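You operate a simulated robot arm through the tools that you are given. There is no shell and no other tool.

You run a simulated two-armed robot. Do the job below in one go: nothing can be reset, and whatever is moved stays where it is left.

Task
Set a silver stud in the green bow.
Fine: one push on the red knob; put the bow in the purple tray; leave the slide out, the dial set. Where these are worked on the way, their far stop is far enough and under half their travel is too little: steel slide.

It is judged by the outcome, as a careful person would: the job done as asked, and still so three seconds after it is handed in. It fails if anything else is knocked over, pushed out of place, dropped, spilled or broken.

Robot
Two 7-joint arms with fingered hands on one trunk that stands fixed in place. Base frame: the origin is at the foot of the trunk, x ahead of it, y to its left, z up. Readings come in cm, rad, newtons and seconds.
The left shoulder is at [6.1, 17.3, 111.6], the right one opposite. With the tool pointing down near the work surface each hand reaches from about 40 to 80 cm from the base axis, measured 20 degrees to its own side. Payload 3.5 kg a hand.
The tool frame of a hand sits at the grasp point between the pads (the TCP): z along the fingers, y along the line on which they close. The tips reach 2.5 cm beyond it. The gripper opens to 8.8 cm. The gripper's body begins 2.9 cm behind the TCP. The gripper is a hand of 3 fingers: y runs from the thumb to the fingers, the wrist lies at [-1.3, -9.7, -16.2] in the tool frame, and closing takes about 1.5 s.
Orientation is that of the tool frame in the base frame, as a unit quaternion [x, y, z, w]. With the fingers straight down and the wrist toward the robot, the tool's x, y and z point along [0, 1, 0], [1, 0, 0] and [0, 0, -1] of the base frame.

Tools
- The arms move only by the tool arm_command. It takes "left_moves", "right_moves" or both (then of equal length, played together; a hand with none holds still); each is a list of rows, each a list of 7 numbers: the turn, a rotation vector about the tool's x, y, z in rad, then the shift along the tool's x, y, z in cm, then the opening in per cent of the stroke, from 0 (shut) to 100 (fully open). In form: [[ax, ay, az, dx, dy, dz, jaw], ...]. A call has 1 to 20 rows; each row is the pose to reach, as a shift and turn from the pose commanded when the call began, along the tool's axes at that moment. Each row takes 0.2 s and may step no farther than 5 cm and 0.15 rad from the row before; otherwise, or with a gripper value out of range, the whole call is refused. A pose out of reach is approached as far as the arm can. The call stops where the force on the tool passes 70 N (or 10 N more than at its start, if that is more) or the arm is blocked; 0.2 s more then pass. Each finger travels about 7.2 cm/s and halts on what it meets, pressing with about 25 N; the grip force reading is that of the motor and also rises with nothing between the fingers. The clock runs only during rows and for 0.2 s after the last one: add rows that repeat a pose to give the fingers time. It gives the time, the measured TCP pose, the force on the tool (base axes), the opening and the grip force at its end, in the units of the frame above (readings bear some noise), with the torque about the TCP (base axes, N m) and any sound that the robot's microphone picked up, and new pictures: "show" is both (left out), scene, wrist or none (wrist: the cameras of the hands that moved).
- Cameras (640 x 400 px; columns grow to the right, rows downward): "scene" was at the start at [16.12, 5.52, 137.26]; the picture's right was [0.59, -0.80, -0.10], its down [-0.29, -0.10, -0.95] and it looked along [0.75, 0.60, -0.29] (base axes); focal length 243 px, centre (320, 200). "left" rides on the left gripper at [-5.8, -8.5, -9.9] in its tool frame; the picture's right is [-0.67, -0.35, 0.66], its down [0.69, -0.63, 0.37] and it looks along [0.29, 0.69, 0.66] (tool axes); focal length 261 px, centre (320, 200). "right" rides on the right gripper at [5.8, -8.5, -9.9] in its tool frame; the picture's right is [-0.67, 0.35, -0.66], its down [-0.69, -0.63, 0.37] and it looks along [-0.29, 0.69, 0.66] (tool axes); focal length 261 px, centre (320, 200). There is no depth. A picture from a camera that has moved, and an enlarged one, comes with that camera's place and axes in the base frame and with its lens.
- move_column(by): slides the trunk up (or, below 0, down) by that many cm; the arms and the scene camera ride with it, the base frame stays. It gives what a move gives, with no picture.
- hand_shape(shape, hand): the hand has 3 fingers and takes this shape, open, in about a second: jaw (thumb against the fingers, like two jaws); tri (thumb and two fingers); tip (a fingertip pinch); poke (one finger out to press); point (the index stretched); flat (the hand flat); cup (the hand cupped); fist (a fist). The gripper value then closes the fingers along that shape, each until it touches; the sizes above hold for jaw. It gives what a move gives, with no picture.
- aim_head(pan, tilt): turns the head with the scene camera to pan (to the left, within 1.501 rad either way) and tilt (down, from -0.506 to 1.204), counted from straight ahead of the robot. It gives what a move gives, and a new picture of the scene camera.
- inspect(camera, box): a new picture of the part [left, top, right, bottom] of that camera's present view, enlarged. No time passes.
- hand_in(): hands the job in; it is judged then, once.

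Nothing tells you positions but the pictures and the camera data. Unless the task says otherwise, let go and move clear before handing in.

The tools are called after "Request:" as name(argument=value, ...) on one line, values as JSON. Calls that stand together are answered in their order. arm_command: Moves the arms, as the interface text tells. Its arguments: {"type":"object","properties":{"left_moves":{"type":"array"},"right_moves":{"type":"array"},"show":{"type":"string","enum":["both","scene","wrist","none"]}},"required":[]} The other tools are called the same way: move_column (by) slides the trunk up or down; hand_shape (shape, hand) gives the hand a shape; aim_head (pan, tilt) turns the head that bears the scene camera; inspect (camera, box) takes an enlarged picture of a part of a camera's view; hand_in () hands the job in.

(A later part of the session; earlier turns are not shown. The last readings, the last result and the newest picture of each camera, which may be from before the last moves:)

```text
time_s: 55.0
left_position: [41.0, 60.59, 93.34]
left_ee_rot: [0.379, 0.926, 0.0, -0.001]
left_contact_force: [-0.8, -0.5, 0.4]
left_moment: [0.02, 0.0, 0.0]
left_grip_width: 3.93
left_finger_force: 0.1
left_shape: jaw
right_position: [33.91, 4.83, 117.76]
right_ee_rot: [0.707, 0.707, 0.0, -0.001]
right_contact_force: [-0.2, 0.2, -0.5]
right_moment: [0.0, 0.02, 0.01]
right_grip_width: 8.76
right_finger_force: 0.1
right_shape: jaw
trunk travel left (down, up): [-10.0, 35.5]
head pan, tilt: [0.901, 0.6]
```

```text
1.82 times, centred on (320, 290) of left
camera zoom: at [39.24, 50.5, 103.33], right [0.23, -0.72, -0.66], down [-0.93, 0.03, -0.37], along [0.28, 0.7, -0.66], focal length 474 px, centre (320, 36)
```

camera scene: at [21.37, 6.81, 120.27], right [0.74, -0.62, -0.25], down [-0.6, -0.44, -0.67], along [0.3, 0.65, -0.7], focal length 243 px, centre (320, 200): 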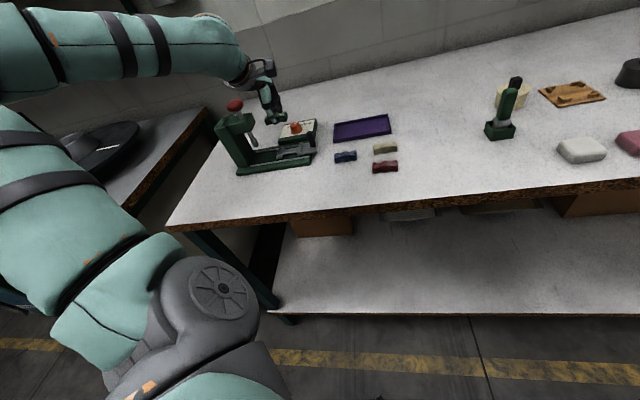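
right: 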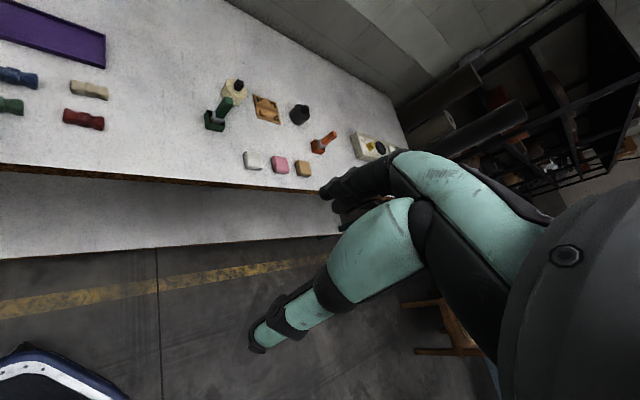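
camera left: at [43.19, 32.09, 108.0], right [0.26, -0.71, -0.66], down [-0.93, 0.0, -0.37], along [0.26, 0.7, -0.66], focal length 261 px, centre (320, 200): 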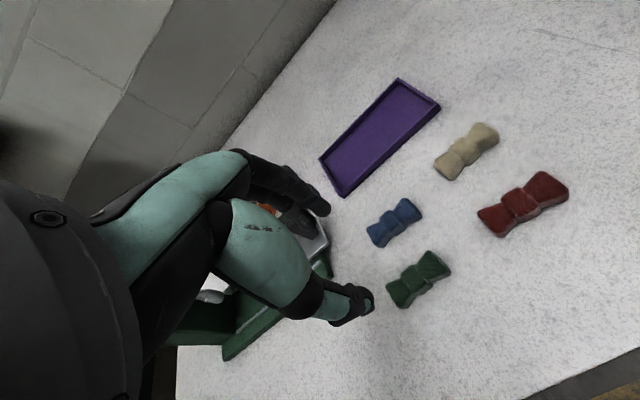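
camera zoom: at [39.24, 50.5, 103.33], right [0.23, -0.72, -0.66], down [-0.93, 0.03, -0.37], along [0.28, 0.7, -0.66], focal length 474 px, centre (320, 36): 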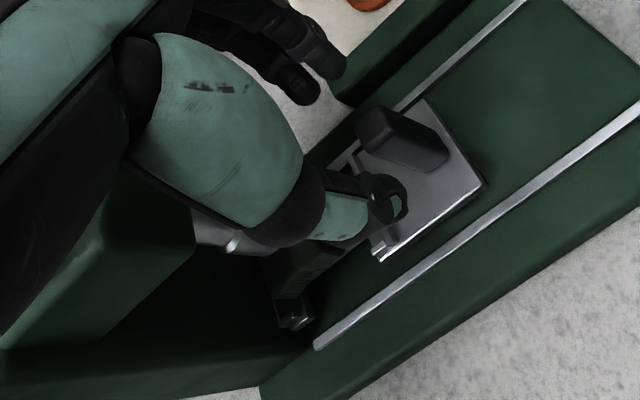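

The slide is in and released. Now raising well above the red knob height and closing the hand to use the closed fingertips as a presser.

Request:
arm_command(left_moves=[[0, 0, 0, 0, 0, -4, 45], [0, 0, 0, 0, 0, -8, 45], [0, 0, 0, 0, 0, -12, 45], [0, 0, 0, 0, 0, -16, 30], [0, 0, 0, 0, 0, -16, 10], [0, 0, 0, 0, 0, -16, 0], [0, 0, 0, 0, 0, -16, 0]], show="both")

Request:
inspect(camera="scene", box=[215, 60, 315, 180])

```text
time_s: 56.6
left_position: [41.06, 60.94, 109.27]
left_ee_rot: [0.379, 0.925, 0.0, -0.001]
left_contact_force: [0.1, -0.8, -0.2]
left_moment: [0.01, 0.0, 0.0]
left_grip_width: 0.01
left_finger_force: 24.5
left_shape: jaw
right_position: [33.85, 4.81, 117.93]
right_ee_rot: [0.706, 0.708, -0.001, 0.0]
right_contact_force: [-0.2, -0.2, -0.2]
right_moment: [-0.03, -0.04, 0.02]
right_grip_width: 8.78
right_finger_force: 0.0
right_shape: jaw
trunk travel left (down, up): [-10.0, 35.5]
head pan, tilt: [0.901, 0.6]
camera scene: at [21.37, 6.85, 120.27], right [0.74, -0.62, -0.25], down [-0.6, -0.44, -0.67], along [0.3, 0.65, -0.7], focal length 243 px, centre (320, 200)
camera left: at [39.19, 50.77, 119.3], right [0.23, -0.72, -0.66], down [-0.93, 0.03, -0.37], along [0.28, 0.7, -0.66], focal length 261 px, centre (320, 200)
```

scene: 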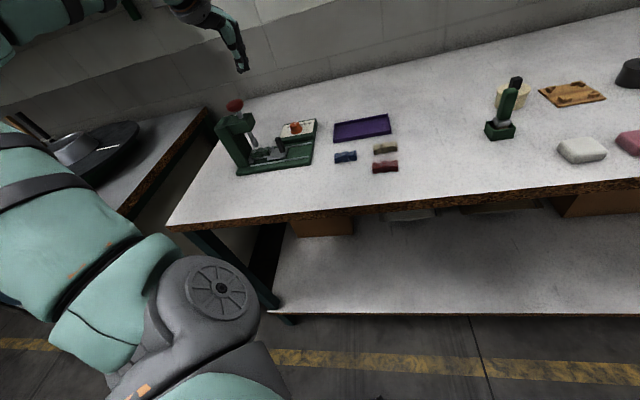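
left: 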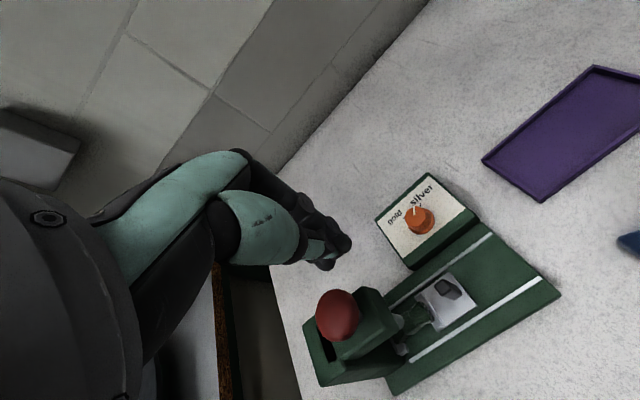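

```text
3.33 times, centred on (265, 120) of scene
camera zoom: at [21.37, 6.85, 120.27], right [0.74, -0.62, -0.25], down [-0.6, -0.44, -0.67], along [0.3, 0.65, -0.7], focal length 809 px, centre (503, 467)
```

zoom: 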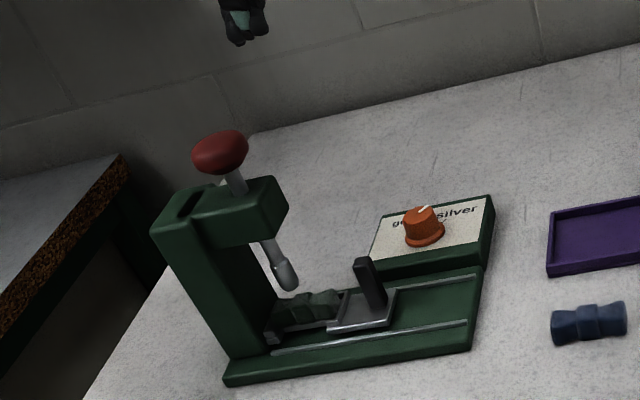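

The knob is clearly visible; its axis triangulates to about [36.75, 65.1] with the top near z≈101.5. Moving the closed fingertips over it, still above.

Request:
arm_command(left_moves=[[0, 0, 0, 3, 0, 0, 0], [0, 0, 0, 6, 0, 0, 0], [0, 0, 0, 6, 0, 2, 0], [0, 0, 0, 6, 0, 2, 0]], show="none")

Request:
inspect(camera="left", box=[270, 200, 430, 320])

Request:
inspect(camera="scene", box=[205, 50, 275, 140])

```text
time_s: 57.6
left_position: [36.73, 64.9, 107.37]
left_ee_rot: [0.379, 0.925, 0.001, 0.0]
left_contact_force: [0.3, -0.6, -0.6]
left_moment: [-0.01, 0.01, -0.01]
left_grip_width: 0.01
left_finger_force: 24.8
left_shape: jaw
right_position: [33.91, 4.76, 117.85]
right_ee_rot: [0.707, 0.707, 0.0, -0.001]
right_contact_force: [-1.0, -1.0, 1.4]
right_moment: [0.03, -0.02, -0.02]
right_grip_width: 8.75
right_finger_force: 0.0
right_shape: jaw
trunk travel left (down, up): [-10.0, 35.5]
head pan, tilt: [0.901, 0.6]
```

```text
3.33 times, centred on (350, 260) of left
camera zoom: at [34.87, 54.81, 117.39], right [0.23, -0.72, -0.66], down [-0.93, 0.03, -0.37], along [0.28, 0.7, -0.66], focal length 869 px, centre (220, 0)
```

zoom: 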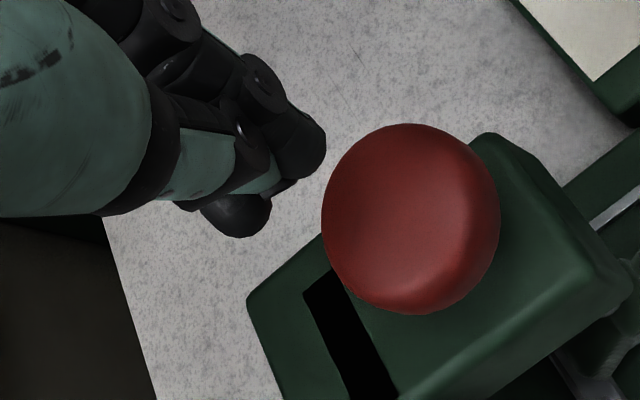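

```text
4.44 times, centred on (240, 95) of scene
camera zoom: at [21.35, 6.84, 120.28], right [0.74, -0.62, -0.25], down [-0.6, -0.44, -0.67], along [0.3, 0.65, -0.7], focal length 1079 px, centre (676, 667)
```

zoom: 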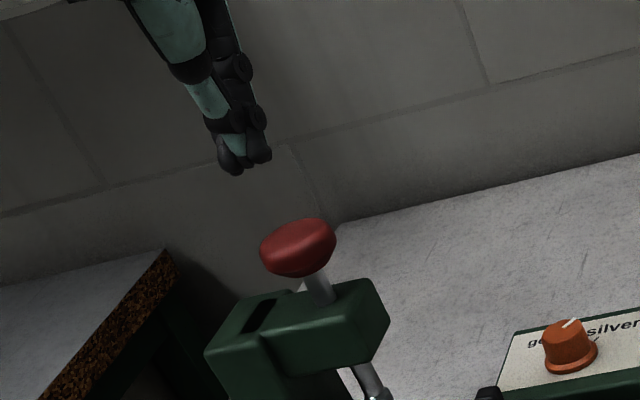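

Fingertips are aligned above the knob. Descending to just above it.

Request:
arm_command(left_moves=[[0, 0, 0, -0.12, 0.1, 1.0, 0], [0, 0, 0, -0.12, 0.1, 2.0, 0], [0, 0, 0, -0.12, 0.1, 2.8, 0], [0, 0, 0, -0.12, 0.1, 2.8, 0]], show="none")

Request:
inspect(camera="left", box=[270, 200, 430, 320])

Request:
inspect(camera="scene", box=[205, 70, 275, 150])

```text
time_s: 58.6
left_position: [36.86, 65.0, 104.68]
left_ee_rot: [0.379, 0.926, 0.0, 0.0]
left_contact_force: [-0.3, 1.0, 0.4]
left_moment: [0.0, 0.01, -0.03]
left_grip_width: 0.01
left_finger_force: 25.2
left_shape: jaw
right_position: [33.86, 4.73, 117.83]
right_ee_rot: [0.706, 0.708, -0.001, -0.001]
right_contact_force: [-0.4, -0.1, -0.7]
right_moment: [0.03, 0.02, 0.04]
right_grip_width: 8.74
right_finger_force: 0.0
right_shape: jaw
trunk travel left (down, up): [-10.0, 35.5]
head pan, tilt: [0.901, 0.6]
```

```text
3.33 times, centred on (350, 260) of left
camera zoom: at [35.12, 54.75, 114.68], right [0.23, -0.72, -0.66], down [-0.93, 0.03, -0.37], along [0.28, 0.7, -0.66], focal length 869 px, centre (220, 0)
```

zoom: 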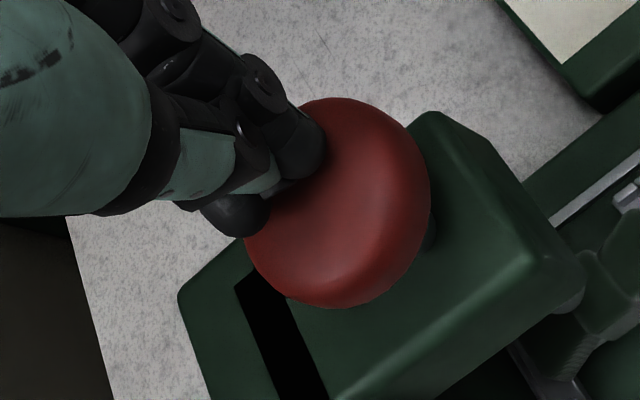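

```text
5.00 times, centred on (240, 110) of scene
camera zoom: at [21.37, 6.84, 120.27], right [0.74, -0.62, -0.25], down [-0.6, -0.44, -0.67], along [0.3, 0.65, -0.7], focal length 1214 px, centre (720, 650)
```

zoom: 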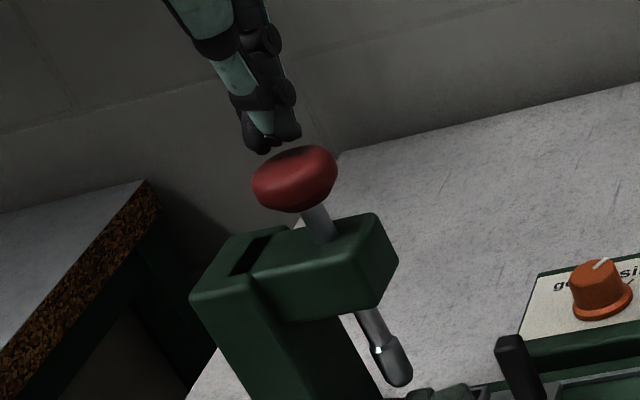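

About half a centimetre above the knob. I'll nudge 0.2 cm outward and begin the single press, slowly.

Request:
arm_command(left_moves=[[0, 0, 0, -0.2, 0, 0, 0], [0, 0, 0, -0.2, 0, 0.3, 0], [0, 0, 0, -0.2, 0, 0.6, 0], [0, 0, 0, -0.2, 0, 0.9, 0], [0, 0, 0, -0.2, 0, 1.2, 0]], show="none")

Request:
inspect(camera="scene", box=[205, 80, 285, 170])

Request:
inspect(camera="left", box=[270, 200, 430, 320])

```text
time_s: 59.8
left_position: [36.92, 64.59, 103.29]
left_ee_rot: [0.377, 0.926, 0.0, 0.0]
left_contact_force: [0.7, 1.3, 4.2]
left_moment: [0.06, -0.03, 0.0]
left_grip_width: 0.0
left_finger_force: 24.7
left_shape: jaw
right_position: [33.9, 4.7, 117.85]
right_ee_rot: [0.706, 0.708, -0.001, -0.001]
right_contact_force: [0.3, -0.3, 0.9]
right_moment: [0.03, 0.03, -0.03]
right_grip_width: 8.75
right_finger_force: 0.0
right_shape: jaw
trunk travel left (down, up): [-10.0, 35.5]
head pan, tilt: [0.901, 0.6]
```

```text
4.44 times, centred on (245, 125) of scene
camera zoom: at [21.34, 6.81, 120.29], right [0.74, -0.62, -0.25], down [-0.6, -0.44, -0.67], along [0.3, 0.65, -0.7], focal length 1079 px, centre (653, 533)
```

zoom: 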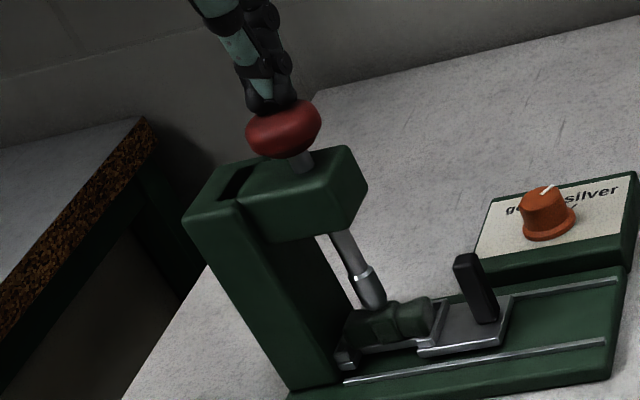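

```text
3.33 times, centred on (350, 260) of left
camera zoom: at [35.2, 54.52, 113.42], right [0.23, -0.72, -0.66], down [-0.93, 0.03, -0.37], along [0.28, 0.7, -0.66], focal length 869 px, centre (220, 0)
```

zoom: 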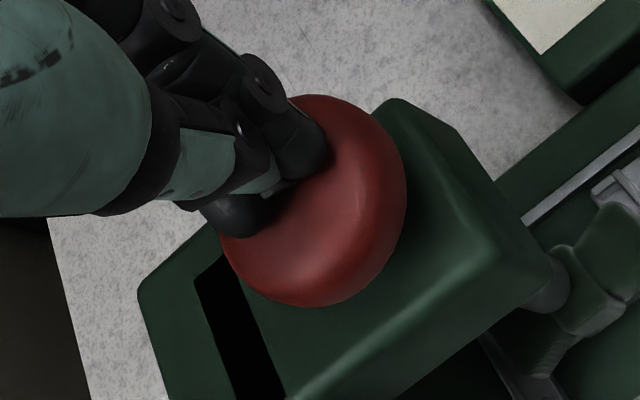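

The knob has started to go down with light force (4 N). Continuing the same push.

Request:
arm_command(left_moves=[[0, 0, 0, 0, 0, 0.25, 0], [0, 0, 0, 0, 0, 0.5, 0], [0, 0, 0, 0, 0, 0.75, 0], [0, 0, 0, 0, 0, 0.75, 0]], show="none")

Request:
inspect(camera="scene", box=[205, 80, 285, 170])

Request:
inspect(camera="scene", box=[252, 128, 284, 166])

```text
time_s: 60.8
left_position: [36.87, 64.61, 102.94]
left_ee_rot: [0.378, 0.926, 0.002, 0.002]
left_contact_force: [5.3, 7.2, 26.4]
left_moment: [0.22, -0.09, -0.02]
left_grip_width: 0.0
left_finger_force: 25.0
left_shape: jaw
right_position: [33.76, 4.47, 117.78]
right_ee_rot: [0.706, 0.708, 0.0, -0.001]
right_contact_force: [1.0, -0.2, 1.0]
right_moment: [-0.02, 0.02, 0.01]
right_grip_width: 8.77
right_finger_force: 0.1
right_shape: jaw
trunk travel left (down, up): [-10.0, 35.5]
head pan, tilt: [0.901, 0.6]
heard: click
```

```text
4.44 times, centred on (245, 125) of scene
camera zoom: at [21.24, 6.61, 120.35], right [0.74, -0.62, -0.25], down [-0.6, -0.44, -0.67], along [0.3, 0.65, -0.7], focal length 1079 px, centre (653, 533)
```

zoom: 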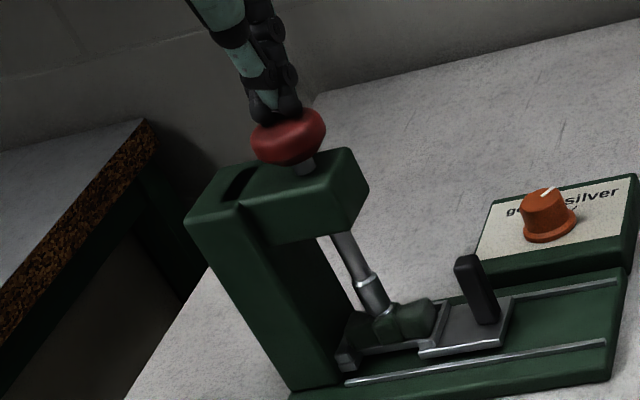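

```text
10.53 times, centred on (268, 147) of scene
camera zoom: at [21.24, 6.61, 120.35], right [0.74, -0.62, -0.25], down [-0.6, -0.44, -0.67], along [0.3, 0.65, -0.7], focal length 2556 px, centre (867, 758)
```

zoom: 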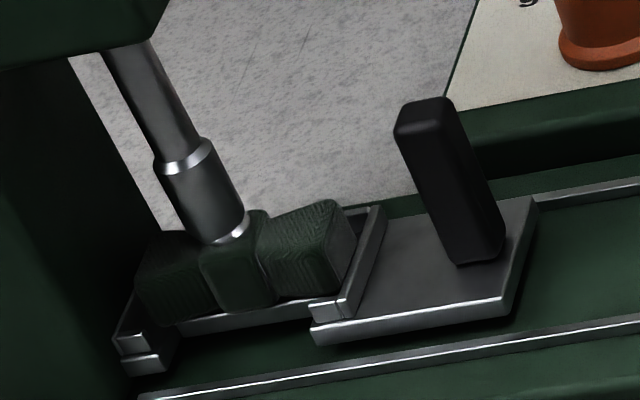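

A click was heard, the plunger is down on the knot and a silver stud shows under it. Releasing the knob straight up.

Request:
arm_command(left_moves=[[0, 0, 0, 0, 0, -0.5, 0], [0, 0, 0, 0, 0, -1.5, 0], [0, 0, 0, 0, 0, -3.5, 0], [0, 0, 0, 0, 0, -6.5, 0], [0, 0, 0, 0, 0, -6.5, 0]], show="none")

Request:
inspect(camera="scene", box=[205, 60, 305, 170])

Request:
inspect(camera="scene", box=[252, 128, 284, 166])

Request:
inspect(camera="left", box=[270, 200, 510, 380])

```text
time_s: 62.0
left_position: [37.07, 64.47, 109.23]
left_ee_rot: [0.378, 0.926, 0.0, 0.0]
left_contact_force: [0.4, -0.6, -0.4]
left_moment: [0.01, 0.0, 0.01]
left_grip_width: 0.0
left_finger_force: 25.4
left_shape: jaw
right_position: [33.98, 4.8, 117.81]
right_ee_rot: [0.706, 0.708, 0.0, -0.001]
right_contact_force: [-0.5, 0.3, 0.5]
right_moment: [0.02, -0.02, 0.0]
right_grip_width: 8.76
right_finger_force: 0.0
right_shape: jaw
trunk travel left (down, up): [-10.0, 35.5]
head pan, tilt: [0.901, 0.6]
```

```text
3.64 times, centred on (255, 115) of scene
camera zoom: at [21.38, 6.87, 120.26], right [0.74, -0.62, -0.25], down [-0.6, -0.44, -0.67], along [0.3, 0.65, -0.7], focal length 883 px, centre (556, 509)
```

zoom: 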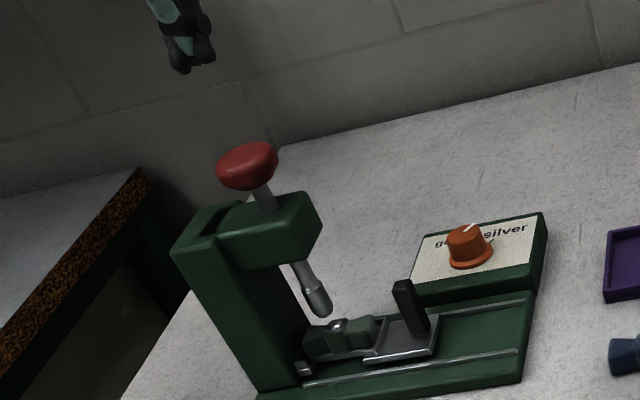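

```text
10.53 times, centred on (268, 147) of scene
camera zoom: at [21.38, 6.87, 120.26], right [0.74, -0.62, -0.25], down [-0.6, -0.44, -0.67], along [0.3, 0.65, -0.7], focal length 2556 px, centre (867, 758)
```

zoom: 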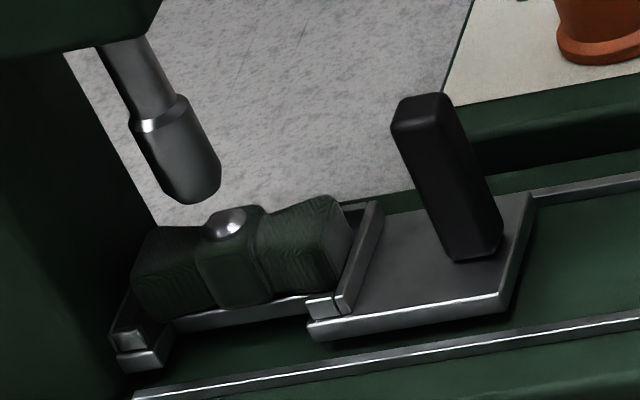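

```text
2.22 times, centred on (390, 290) of left
camera zoom: at [35.21, 54.52, 119.25], right [0.23, -0.72, -0.66], down [-0.93, 0.03, -0.37], along [0.28, 0.69, -0.66], focal length 579 px, centre (164, 0)
```

zoom: 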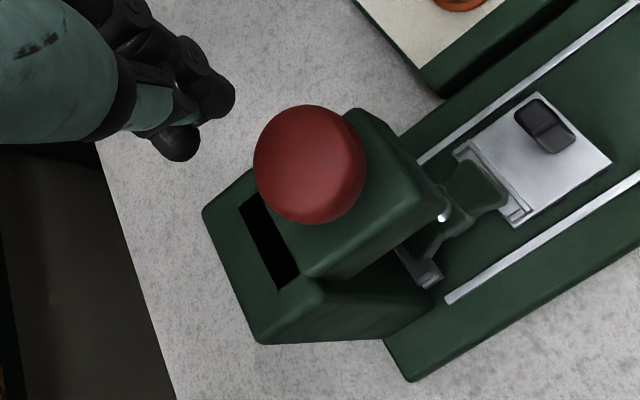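

The silver stud sits on the green knot and the plunger has sprung back. Next I return to the slide handle (now about [41.2, 60.2]) to draw the slide out.

Request:
arm_command(left_moves=[[0, 0, 0, -3, -0.1, 0, 20], [0, 0, 0, -6.08, -0.19, 0, 45], [0, 0, 0, -6.08, -0.19, 4, 45], [0, 0, 0, -6.08, -0.19, 8, 45], [0, 0, 0, -6.08, -0.19, 12, 45], [0, 0, 0, -6.08, -0.19, 15, 45], [0, 0, 0, -6.08, -0.19, 15, 45]], show="none")

Request:
inspect(camera="scene", box=[240, 100, 310, 170])

Request:
inspect(camera="left", box=[270, 180, 430, 320])

```text
time_s: 63.6
left_position: [41.33, 60.28, 94.22]
left_ee_rot: [0.378, 0.926, 0.0, 0.0]
left_contact_force: [1.0, -0.7, 0.9]
left_moment: [0.01, -0.02, -0.02]
left_grip_width: 3.91
left_finger_force: 0.1
left_shape: jaw
right_position: [33.95, 4.73, 117.77]
right_ee_rot: [0.707, 0.708, -0.001, 0.0]
right_contact_force: [0.4, -0.2, 0.8]
right_moment: [0.0, 0.01, 0.0]
right_grip_width: 8.74
right_finger_force: 0.0
right_shape: jaw
trunk travel left (down, up): [-10.0, 35.5]
head pan, tilt: [0.901, 0.6]
```

```text
5.71 times, centred on (275, 135) of scene
camera zoom: at [21.35, 6.82, 120.28], right [0.74, -0.62, -0.25], down [-0.6, -0.44, -0.67], along [0.3, 0.65, -0.7], focal length 1388 px, centre (577, 571)
```

zoom: 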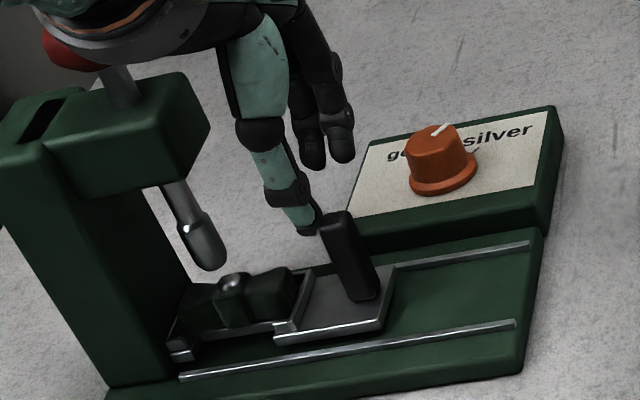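

```text
2.86 times, centred on (350, 250) of left
camera zoom: at [39.52, 50.13, 104.19], right [0.23, -0.72, -0.66], down [-0.93, 0.03, -0.37], along [0.28, 0.7, -0.66], focal length 745 px, centre (234, 57)
```

zoom: 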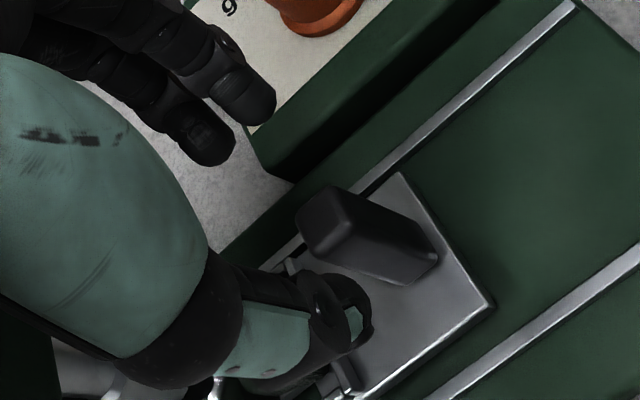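

The handle is between the jaws in plan view. Lowering and gripping it.

Request:
arm_command(left_moves=[[0, 0, 0, 0.05, -0.1, 1.5, 45], [0, 0, 0, 0.05, -0.1, 3, 45], [0, 0, 0, 0.05, -0.1, 4.3, 45], [0, 0, 0, 0.05, -0.1, 4.3, 45], [0, 0, 0, 0.05, -0.1, 4.3, 25], [0, 0, 0, 0.05, -0.1, 4.3, 5], [0, 0, 0, 0.05, -0.1, 4.3, 5], [0, 0, 0, 0.05, -0.1, 4.3, 5]], show="none")

Request:
inspect(camera="scene", box=[240, 100, 310, 170])

Request:
inspect(camera="left", box=[270, 180, 430, 320])

```text
time_s: 65.4
left_position: [41.19, 60.24, 89.87]
left_ee_rot: [0.378, 0.926, 0.0, 0.0]
left_contact_force: [1.8, 1.8, -1.6]
left_moment: [0.08, -0.03, -0.01]
left_grip_width: 0.89
left_finger_force: 25.8
left_shape: jaw
right_position: [33.87, 4.76, 117.97]
right_ee_rot: [0.707, 0.707, 0.0, -0.001]
right_contact_force: [0.5, 1.0, -0.2]
right_moment: [-0.01, -0.01, -0.02]
right_grip_width: 8.77
right_finger_force: 0.1
right_shape: jaw
trunk travel left (down, up): [-10.0, 35.5]
head pan, tilt: [0.901, 0.6]
```

```text
5.71 times, centred on (275, 135) of scene
camera zoom: at [21.4, 6.89, 120.26], right [0.74, -0.62, -0.25], down [-0.6, -0.44, -0.67], along [0.3, 0.65, -0.7], focal length 1388 px, centre (577, 571)
```

zoom: 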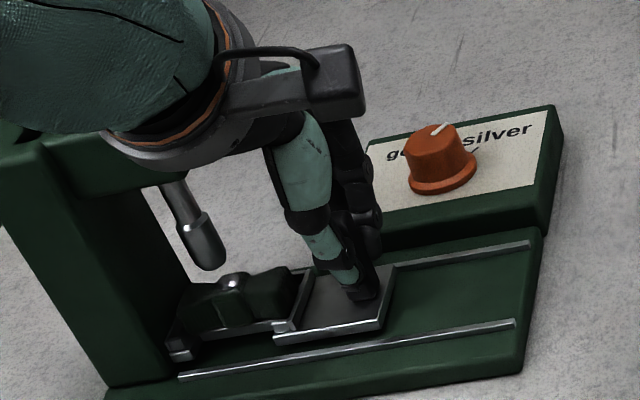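

```text
2.86 times, centred on (350, 250) of left
camera zoom: at [39.47, 50.2, 99.88], right [0.23, -0.72, -0.66], down [-0.93, 0.03, -0.37], along [0.28, 0.7, -0.66], focal length 745 px, centre (234, 57)
```

zoom: 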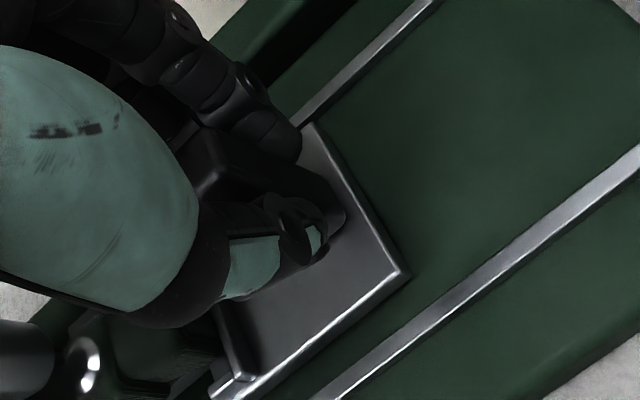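

Handle gripped. Pulling the slide outward along the rails.

Request:
arm_command(left_moves=[[0, 0, 0, -0.5, -0.01, 0, 5], [0, 0, 0, -1.2, -0.03, 0, 5], [0, 0, 0, -2.0, -0.04, 0, 5], [0, 0, 0, -2.8, -0.06, 0, 5], [0, 0, 0, -3.6, -0.08, 0, 5], [0, 0, 0, -4.4, -0.1, 0, 5], [0, 0, 0, -5.2, -0.11, 0, 5], [0, 0, 0, -6.0, -0.13, 0, 5], [0, 0, 0, -6.8, -0.15, 0, 5], [0, 0, 0, -7.5, -0.17, 0, 5], [0, 0, 0, -7.5, -0.17, 0, 5]], show="none")

Request:
inspect(camera="scene", box=[235, 95, 325, 175])

Request:
inspect(camera="left", box=[160, 180, 480, 400])

```text
time_s: 67.8
left_position: [46.46, 54.86, 89.83]
left_ee_rot: [0.379, 0.925, -0.001, 0.0]
left_contact_force: [8.3, 9.3, 6.3]
left_moment: [0.24, -0.28, 0.0]
left_grip_width: 0.95
left_finger_force: 25.5
left_shape: jaw
right_position: [33.9, 4.86, 117.75]
right_ee_rot: [0.707, 0.707, -0.001, -0.001]
right_contact_force: [-0.5, 0.0, 0.2]
right_moment: [0.0, 0.01, -0.04]
right_grip_width: 8.77
right_finger_force: 0.2
right_shape: jaw
trunk travel left (down, up): [-10.0, 35.5]
head pan, tilt: [0.901, 0.6]
```

```text
5.00 times, centred on (280, 135) of scene
camera zoom: at [21.45, 6.92, 120.25], right [0.74, -0.62, -0.25], down [-0.6, -0.44, -0.67], along [0.3, 0.65, -0.7], focal length 1214 px, centre (520, 525)
```

zoom: 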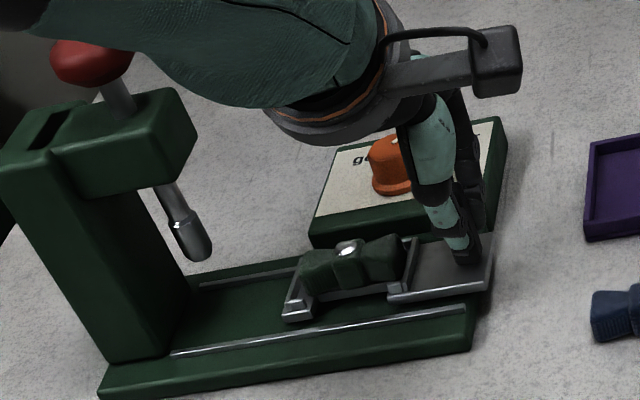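

```text
1.82 times, centred on (320, 290) of left
camera zoom: at [44.61, 44.74, 99.82], right [0.23, -0.72, -0.66], down [-0.93, 0.03, -0.37], along [0.28, 0.69, -0.66], focal length 474 px, centre (320, 36)
```

zoom: 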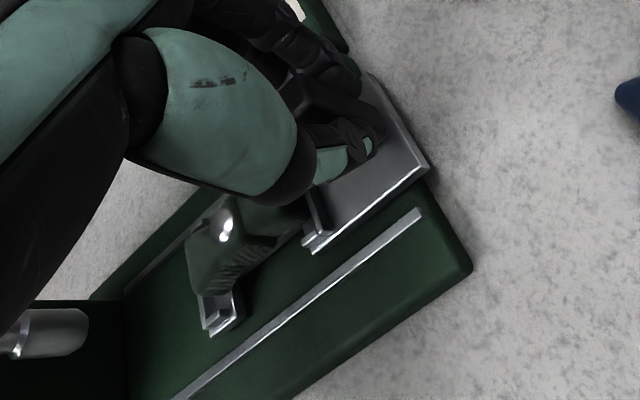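

Pulled 7.5 cm; there's some sideways load from a slight angle mismatch. I'll ease that sideways and finish the last stretch outward.

Request:
arm_command(left_moves=[[0, 0, 0, -0.1, 0.2, 0, 5], [0, 0, 0, -0.4, 0.22, 0, 5], [0, 0, 0, -0.7, 0.22, 0, 5], [0, 0, 0, -0.7, 0.22, 0, 5]], show="none")

Request:
inspect(camera="scene", box=[235, 95, 325, 175])

Request:
inspect(camera="left", box=[160, 180, 480, 400])

```text
time_s: 68.8
left_position: [47.05, 54.45, 89.72]
left_ee_rot: [0.378, 0.926, -0.001, -0.001]
left_contact_force: [-0.5, -0.8, 1.7]
left_moment: [0.08, -0.06, 0.02]
left_grip_width: 0.95
left_finger_force: 25.1
left_shape: jaw
right_position: [33.85, 4.73, 117.78]
right_ee_rot: [0.706, 0.708, -0.001, 0.0]
right_contact_force: [-0.5, -0.7, -0.4]
right_moment: [0.03, 0.02, -0.03]
right_grip_width: 8.76
right_finger_force: 0.1
right_shape: jaw
trunk travel left (down, up): [-10.0, 35.5]
head pan, tilt: [0.901, 0.6]
```

```text
5.00 times, centred on (280, 135) of scene
camera zoom: at [21.34, 6.81, 120.27], right [0.74, -0.62, -0.25], down [-0.6, -0.44, -0.67], along [0.3, 0.65, -0.7], focal length 1214 px, centre (520, 525)
```

zoom: 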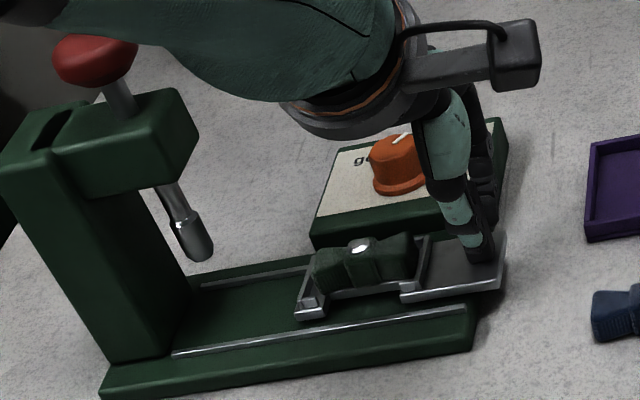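

```text
1.82 times, centred on (320, 290) of left
camera zoom: at [45.2, 44.39, 99.85], right [0.23, -0.72, -0.66], down [-0.93, 0.03, -0.37], along [0.28, 0.7, -0.66], focal length 474 px, centre (320, 36)
```

zoom: 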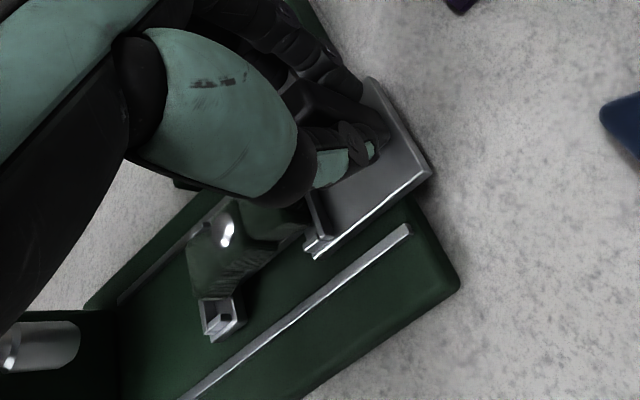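

The slide is within about 0.3 cm of where it started. Drawing it out to its outer stop.

Request:
arm_command(left_moves=[[0, 0, 0, -0.2, 0, 0, 5], [0, 0, 0, -0.35, 0, 0, 5], [0, 0, 0, -0.35, 0, 0, 5]], show="none")

Request:
inspect(camera="scene", box=[245, 95, 325, 175])

```text
time_s: 69.6
left_position: [47.29, 54.31, 89.81]
left_ee_rot: [0.377, 0.926, 0.0, 0.001]
left_contact_force: [-2.1, 1.1, 1.6]
left_moment: [0.05, -0.03, -0.01]
left_grip_width: 0.93
left_finger_force: 25.6
left_shape: jaw
right_position: [33.83, 4.82, 117.77]
right_ee_rot: [0.707, 0.708, -0.001, 0.0]
right_contact_force: [1.5, 0.2, 0.0]
right_moment: [-0.01, 0.04, -0.02]
right_grip_width: 8.75
right_finger_force: 0.2
right_shape: jaw
trunk travel left (down, up): [-10.0, 35.5]
head pan, tilt: [0.901, 0.6]
```

```text
5.00 times, centred on (285, 135) of scene
camera zoom: at [21.32, 6.83, 120.28], right [0.74, -0.62, -0.25], down [-0.6, -0.44, -0.67], along [0.3, 0.65, -0.7], focal length 1214 px, centre (495, 525)
```

zoom: 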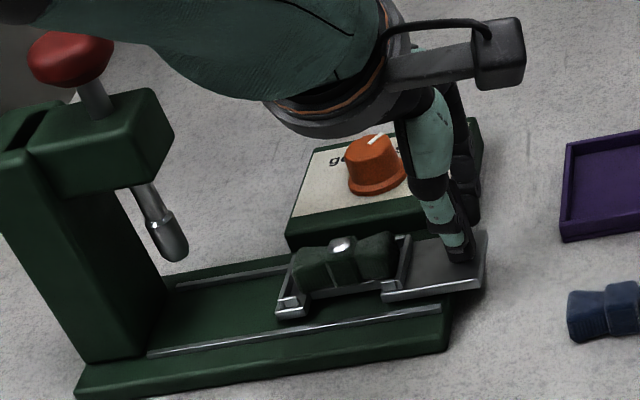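

The slide is back at its original outward position. Opening, lifting off the handle, and moving over the bow.

Request:
arm_command(left_moves=[[0, 0, 0, 0, 0, 0, 25], [0, 0, 0, 0, 0, 0, 45], [0, 0, 0, 0, 0, 0, 45], [0, 0, 0, 0, 0, 0, 45], [0, 0, 0, 0, 0, -2.5, 45], [0, 0, 0, 0, 0, -5.5, 45], [0, 0, 0, 0, 0, -7.7, 45], [0, 0, 0, 3, 0.2, -7.7, 45], [0, 0, 0, 6, 0.3, -7.7, 45], [0, 0, 0, 6, 0.3, -7.7, 45]], show="none")

Request:
inspect(camera="scene", box=[245, 95, 345, 175])

Request:
inspect(camera="left", box=[330, 200, 490, 330])

```text
time_s: 71.8
left_position: [43.18, 58.71, 97.66]
left_ee_rot: [0.379, 0.926, 0.0, 0.0]
left_contact_force: [-0.6, 0.3, -0.3]
left_moment: [0.01, 0.0, -0.01]
left_grip_width: 3.93
left_finger_force: 0.1
left_shape: jaw
right_position: [33.94, 4.85, 117.8]
right_ee_rot: [0.707, 0.708, 0.0, 0.0]
right_contact_force: [0.2, 0.6, -1.0]
right_moment: [-0.01, 0.02, -0.01]
right_grip_width: 8.75
right_finger_force: 0.1
right_shape: jaw
trunk travel left (down, up): [-10.0, 35.5]
head pan, tilt: [0.901, 0.6]
```

```text
5.00 times, centred on (295, 135) of scene
camera zoom: at [21.41, 6.82, 120.26], right [0.74, -0.62, -0.25], down [-0.6, -0.44, -0.67], along [0.3, 0.65, -0.7], focal length 1214 px, centre (445, 525)
```

zoom: 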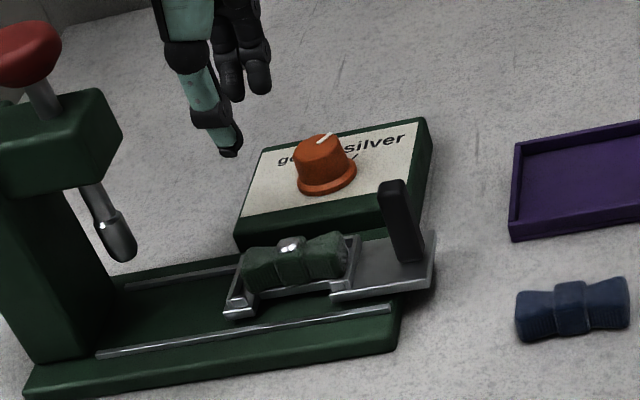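

```text
3.08 times, centred on (410, 265) of left
camera zoom: at [41.44, 48.58, 107.58], right [0.23, -0.72, -0.66], down [-0.93, 0.03, -0.37], along [0.28, 0.7, -0.66], focal length 802 px, centre (43, 0)
```

zoom: 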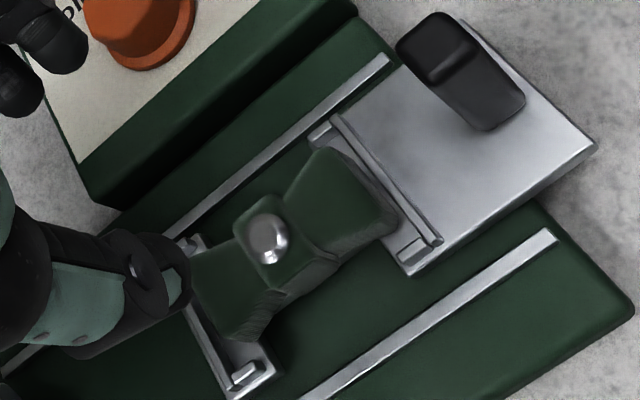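

The silver stud is clearly set on the knot. I'll line up over the knot and lower with a modest opening, checking halfway.

Request:
arm_command(left_moves=[[0, 0, 0, 0.42, -0.1, 2, 38], [0, 0, 0, 0.42, -0.1, 4, 38], [0, 0, 0, 0.42, -0.1, 5.8, 38], [0, 0, 0, 0.42, -0.1, 5.8, 38]], show="none")

Request:
inspect(camera="scene", box=[270, 115, 320, 165])

Request:
inspect(camera="left", box=[290, 180, 430, 290])

```text
time_s: 72.8
left_position: [42.88, 58.91, 91.87]
left_ee_rot: [0.378, 0.926, 0.0, -0.001]
left_contact_force: [-0.4, 0.1, 0.2]
left_moment: [0.0, 0.02, 0.02]
left_grip_width: 3.4
left_finger_force: 0.0
left_shape: jaw
right_position: [33.89, 4.73, 117.83]
right_ee_rot: [0.706, 0.708, -0.001, 0.0]
right_contact_force: [0.5, 0.1, 0.6]
right_moment: [0.02, -0.02, 0.01]
right_grip_width: 8.78
right_finger_force: 0.0
right_shape: jaw
trunk travel left (down, up): [-10.0, 35.5]
head pan, tilt: [0.901, 0.6]
```

```text
8.00 times, centred on (295, 140) of scene
camera zoom: at [21.36, 6.83, 120.28], right [0.74, -0.62, -0.25], down [-0.6, -0.44, -0.67], along [0.3, 0.65, -0.7], focal length 1942 px, centre (520, 680)
```

zoom: 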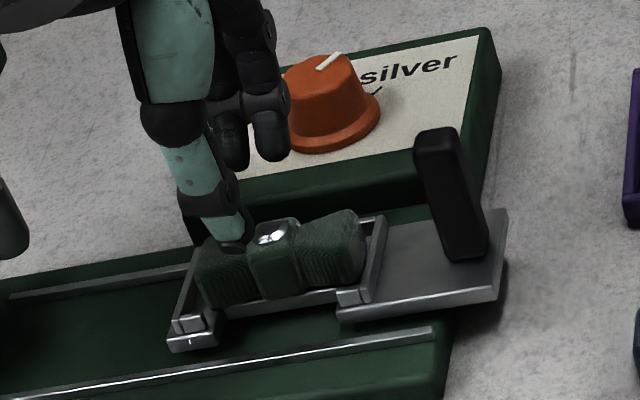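

```text
3.64 times, centred on (360, 235) of left
camera zoom: at [41.0, 48.77, 101.92], right [0.23, -0.72, -0.66], down [-0.93, 0.03, -0.37], along [0.28, 0.7, -0.66], focal length 948 px, centre (174, 73)
```

zoom: 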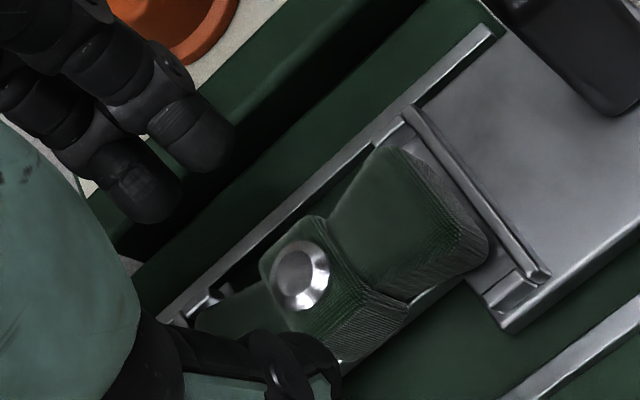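

Both views say the knot is about 0.1 cm outward and 0.3 cm farther than the hand centre. Correcting and lowering to grip height.

Request:
arm_command(left_moves=[[0, 0, 0, -0.13, 0.32, 0, 38], [0, 0, 0, -0.13, 0.32, 0.9, 38], [0, 0, 0, -0.13, 0.32, 1.8, 38], [0, 0, 0, -0.13, 0.32, 2.5, 38], [0, 0, 0, -0.13, 0.32, 2.5, 38]], show="none")

Request:
inspect(camera="scene", box=[270, 115, 320, 165])

Request:
inspect(camera="left", box=[290, 180, 430, 290])

```text
time_s: 74.0
left_position: [43.04, 59.07, 89.3]
left_ee_rot: [0.378, 0.926, 0.0, 0.0]
left_contact_force: [-0.7, 0.4, 0.9]
left_moment: [-0.01, 0.0, 0.0]
left_grip_width: 3.37
left_finger_force: 0.1
left_shape: jaw
right_position: [33.78, 4.91, 117.78]
right_ee_rot: [0.707, 0.708, 0.0, -0.001]
right_contact_force: [0.0, 0.1, -0.1]
right_moment: [-0.02, 0.03, -0.01]
right_grip_width: 8.76
right_finger_force: 0.0
right_shape: jaw
trunk travel left (down, up): [-10.0, 35.5]
head pan, tilt: [0.901, 0.6]
```

```text
8.00 times, centred on (295, 140) of scene
camera zoom: at [21.36, 6.83, 120.28], right [0.74, -0.62, -0.25], down [-0.6, -0.44, -0.67], along [0.3, 0.65, -0.7], focal length 1942 px, centre (520, 680)
```

zoom: 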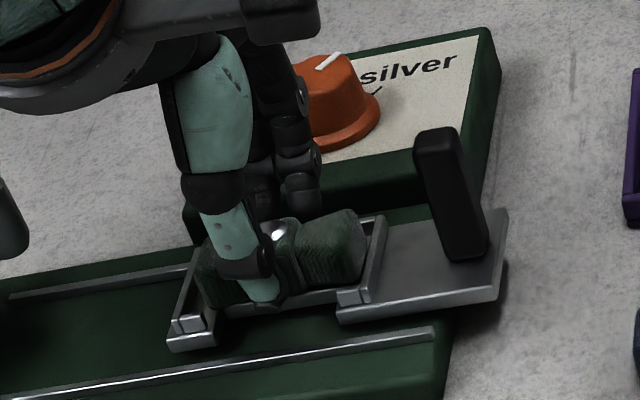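

```text
3.64 times, centred on (360, 235) of left
camera zoom: at [41.36, 48.98, 99.3], right [0.23, -0.72, -0.66], down [-0.93, 0.03, -0.37], along [0.28, 0.7, -0.66], focal length 948 px, centre (174, 73)
```

zoom: 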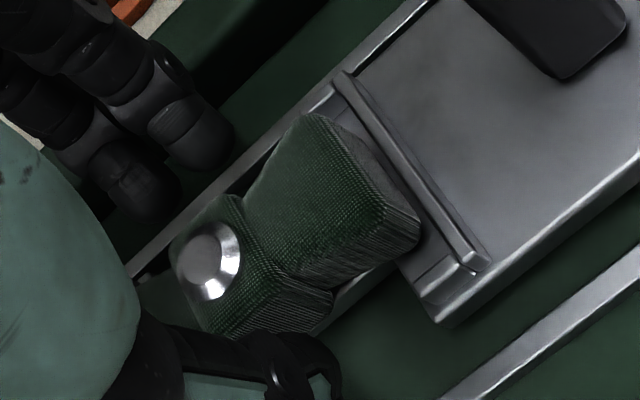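

The jaws straddle the knot. A small 0.2 cm shift toward the knot centre, then close.

Request:
arm_command(left_moves=[[0, 0, 0, -0.22, 0, 0.05, 38], [0, 0, 0, -0.22, 0, 0.05, 28], [0, 0, 0, -0.22, 0, 0.05, 18], [0, 0, 0, -0.22, 0, 0.05, 10], [0, 0, 0, -0.22, 0, 0.05, 10], [0, 0, 0, -0.22, 0, 0.05, 10]], show="none")

Request:
inspect(camera="scene", box=[270, 115, 320, 165])

Request:
inspect(camera="left", box=[290, 180, 430, 290])

```text
time_s: 75.4
left_position: [43.37, 58.91, 89.2]
left_ee_rot: [0.379, 0.925, 0.0, 0.0]
left_contact_force: [0.4, -0.5, -0.4]
left_moment: [-0.03, 0.01, -0.02]
left_grip_width: 2.2
left_finger_force: 25.0
left_shape: jaw
right_position: [33.84, 4.9, 117.9]
right_ee_rot: [0.706, 0.708, 0.0, -0.001]
right_contact_force: [-0.8, -0.8, -0.4]
right_moment: [-0.02, 0.0, 0.0]
right_grip_width: 8.78
right_finger_force: 0.1
right_shape: jaw
trunk travel left (down, up): [-10.0, 35.5]
head pan, tilt: [0.901, 0.6]
```

```text
8.00 times, centred on (295, 140) of scene
camera zoom: at [21.38, 6.85, 120.27], right [0.74, -0.62, -0.25], down [-0.6, -0.44, -0.67], along [0.3, 0.65, -0.7], focal length 1942 px, centre (520, 680)
```

zoom: 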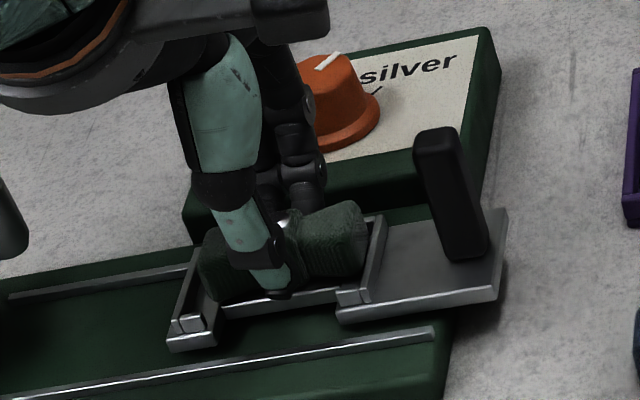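

```text
3.64 times, centred on (360, 235) of left
camera zoom: at [41.56, 48.87, 99.22], right [0.23, -0.72, -0.66], down [-0.93, 0.03, -0.37], along [0.28, 0.7, -0.66], focal length 948 px, centre (174, 73)
```

zoom: 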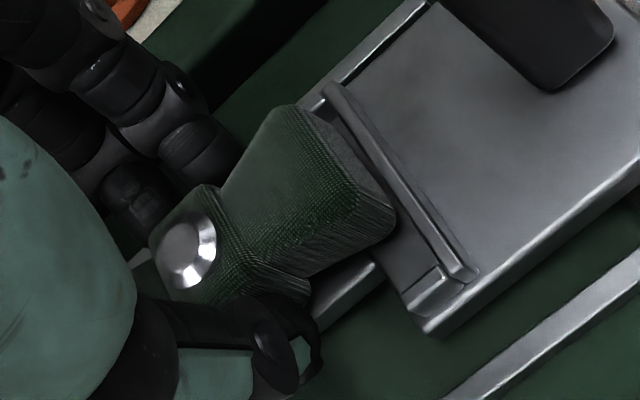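

Gripped at 2.2 cm. Lifting straight out of the cradle.

Request:
arm_command(left_moves=[[0, 0, 0, 0, 0, -0.5, 10], [0, 0, 0, 0, 0, -1.5, 10], [0, 0, 0, 0, 0, -4, 10], [0, 0, 0, 0, 0, -7, 10], [0, 0, 0, 0, 0, -10, 10], [0, 0, 0, 0, 0, -10, 10]], show="none")

Request:
inspect(camera="scene", box=[240, 80, 400, 180])

Request:
inspect(camera="left", box=[290, 180, 500, 340])

```text
time_s: 76.8
left_position: [43.34, 59.1, 99.1]
left_ee_rot: [0.379, 0.925, 0.0, 0.001]
left_contact_force: [0.0, -1.1, -1.3]
left_moment: [-0.04, -0.01, -0.01]
left_grip_width: 2.18
left_finger_force: 25.1
left_shape: jaw
right_position: [33.88, 4.78, 117.84]
right_ee_rot: [0.707, 0.708, 0.0, -0.001]
right_contact_force: [-0.2, 1.2, 0.3]
right_moment: [0.02, 0.01, 0.03]
right_grip_width: 8.76
right_finger_force: 0.1
right_shape: jaw
trunk travel left (down, up): [-10.0, 35.5]
head pan, tilt: [0.901, 0.6]
```

```text
4.00 times, centred on (320, 130) of scene
camera zoom: at [21.4, 6.86, 120.26], right [0.74, -0.62, -0.25], down [-0.6, -0.44, -0.67], along [0.3, 0.65, -0.7], focal length 971 px, centre (320, 480)
```

zoom: 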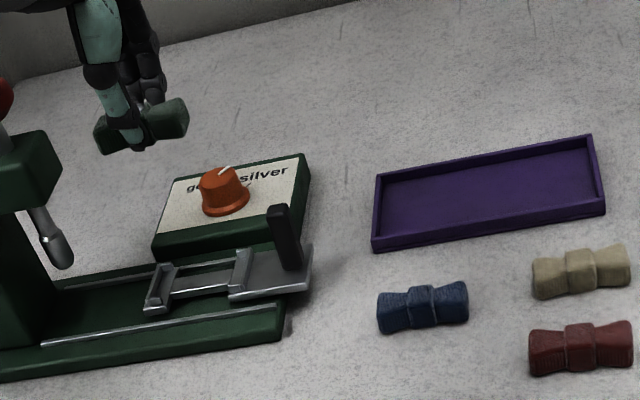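

```text
2.50 times, centred on (395, 260) of left
camera zoom: at [41.47, 49.01, 109.1], right [0.23, -0.72, -0.66], down [-0.93, 0.03, -0.37], along [0.28, 0.7, -0.66], focal length 652 px, centre (132, 50)
```

zoom: 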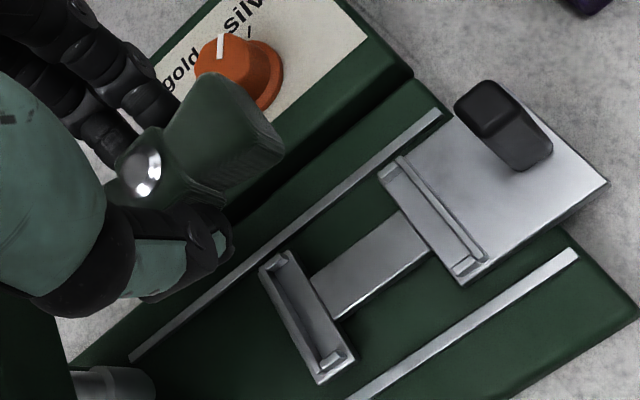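

Bow held, stud in place, slide empty and out. The tray centre works out to about [60.5, 50.6], aligned the same way. Carrying the bow there at safe height.

Request:
arm_command(left_moves=[[0, 0, 0, -3.6, 1.1, 0, 10], [0, 0, 0, -7.2, 2.2, 0, 10], [0, 0, 0, -10.8, 3.4, 0, 10], [0, 0, 0, -14.4, 4.5, 0, 10], [0, 0, 0, -18.0, 5.6, 0, 10], [0, 0, 0, -18.0, 5.6, 0, 10]], show="none")

Request:
inspect(camera="scene", box=[300, 60, 430, 180])

Request:
inspect(camera="left", box=[270, 160, 530, 340])

```text
time_s: 78.2
left_position: [60.01, 50.29, 99.2]
left_ee_rot: [0.379, 0.925, 0.0, 0.001]
left_contact_force: [-0.6, 0.2, 1.0]
left_moment: [0.03, 0.0, 0.01]
left_grip_width: 2.18
left_finger_force: 25.4
left_shape: jaw
right_position: [33.8, 4.77, 117.77]
right_ee_rot: [0.706, 0.708, -0.001, 0.0]
right_contact_force: [0.5, 0.6, -0.6]
right_moment: [0.0, -0.03, 0.02]
right_grip_width: 8.77
right_finger_force: 0.1
right_shape: jaw
trunk travel left (down, up): [-10.0, 35.5]
head pan, tilt: [0.901, 0.6]
```

```text
3.33 times, centred on (365, 120) of scene
camera zoom: at [21.31, 6.89, 120.29], right [0.74, -0.62, -0.25], down [-0.6, -0.44, -0.67], along [0.3, 0.65, -0.7], focal length 809 px, centre (170, 467)
```

zoom: 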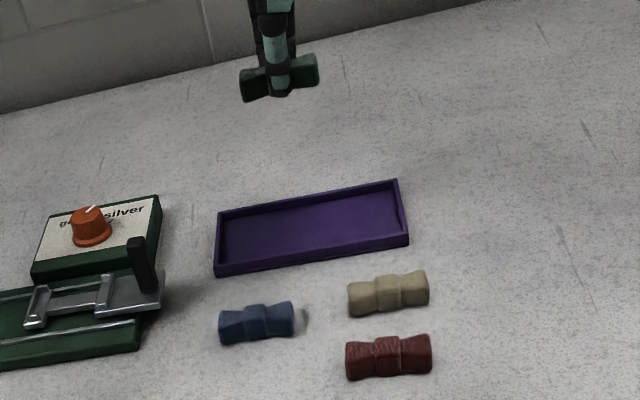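

```text
2.22 times, centred on (400, 250) of left
camera zoom: at [58.2, 40.17, 109.27], right [0.23, -0.72, -0.66], down [-0.93, 0.03, -0.37], along [0.28, 0.7, -0.66], focal length 579 px, centre (142, 89)
```

zoom: 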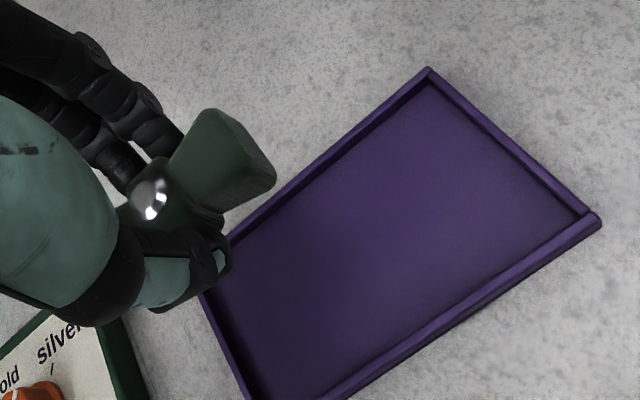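

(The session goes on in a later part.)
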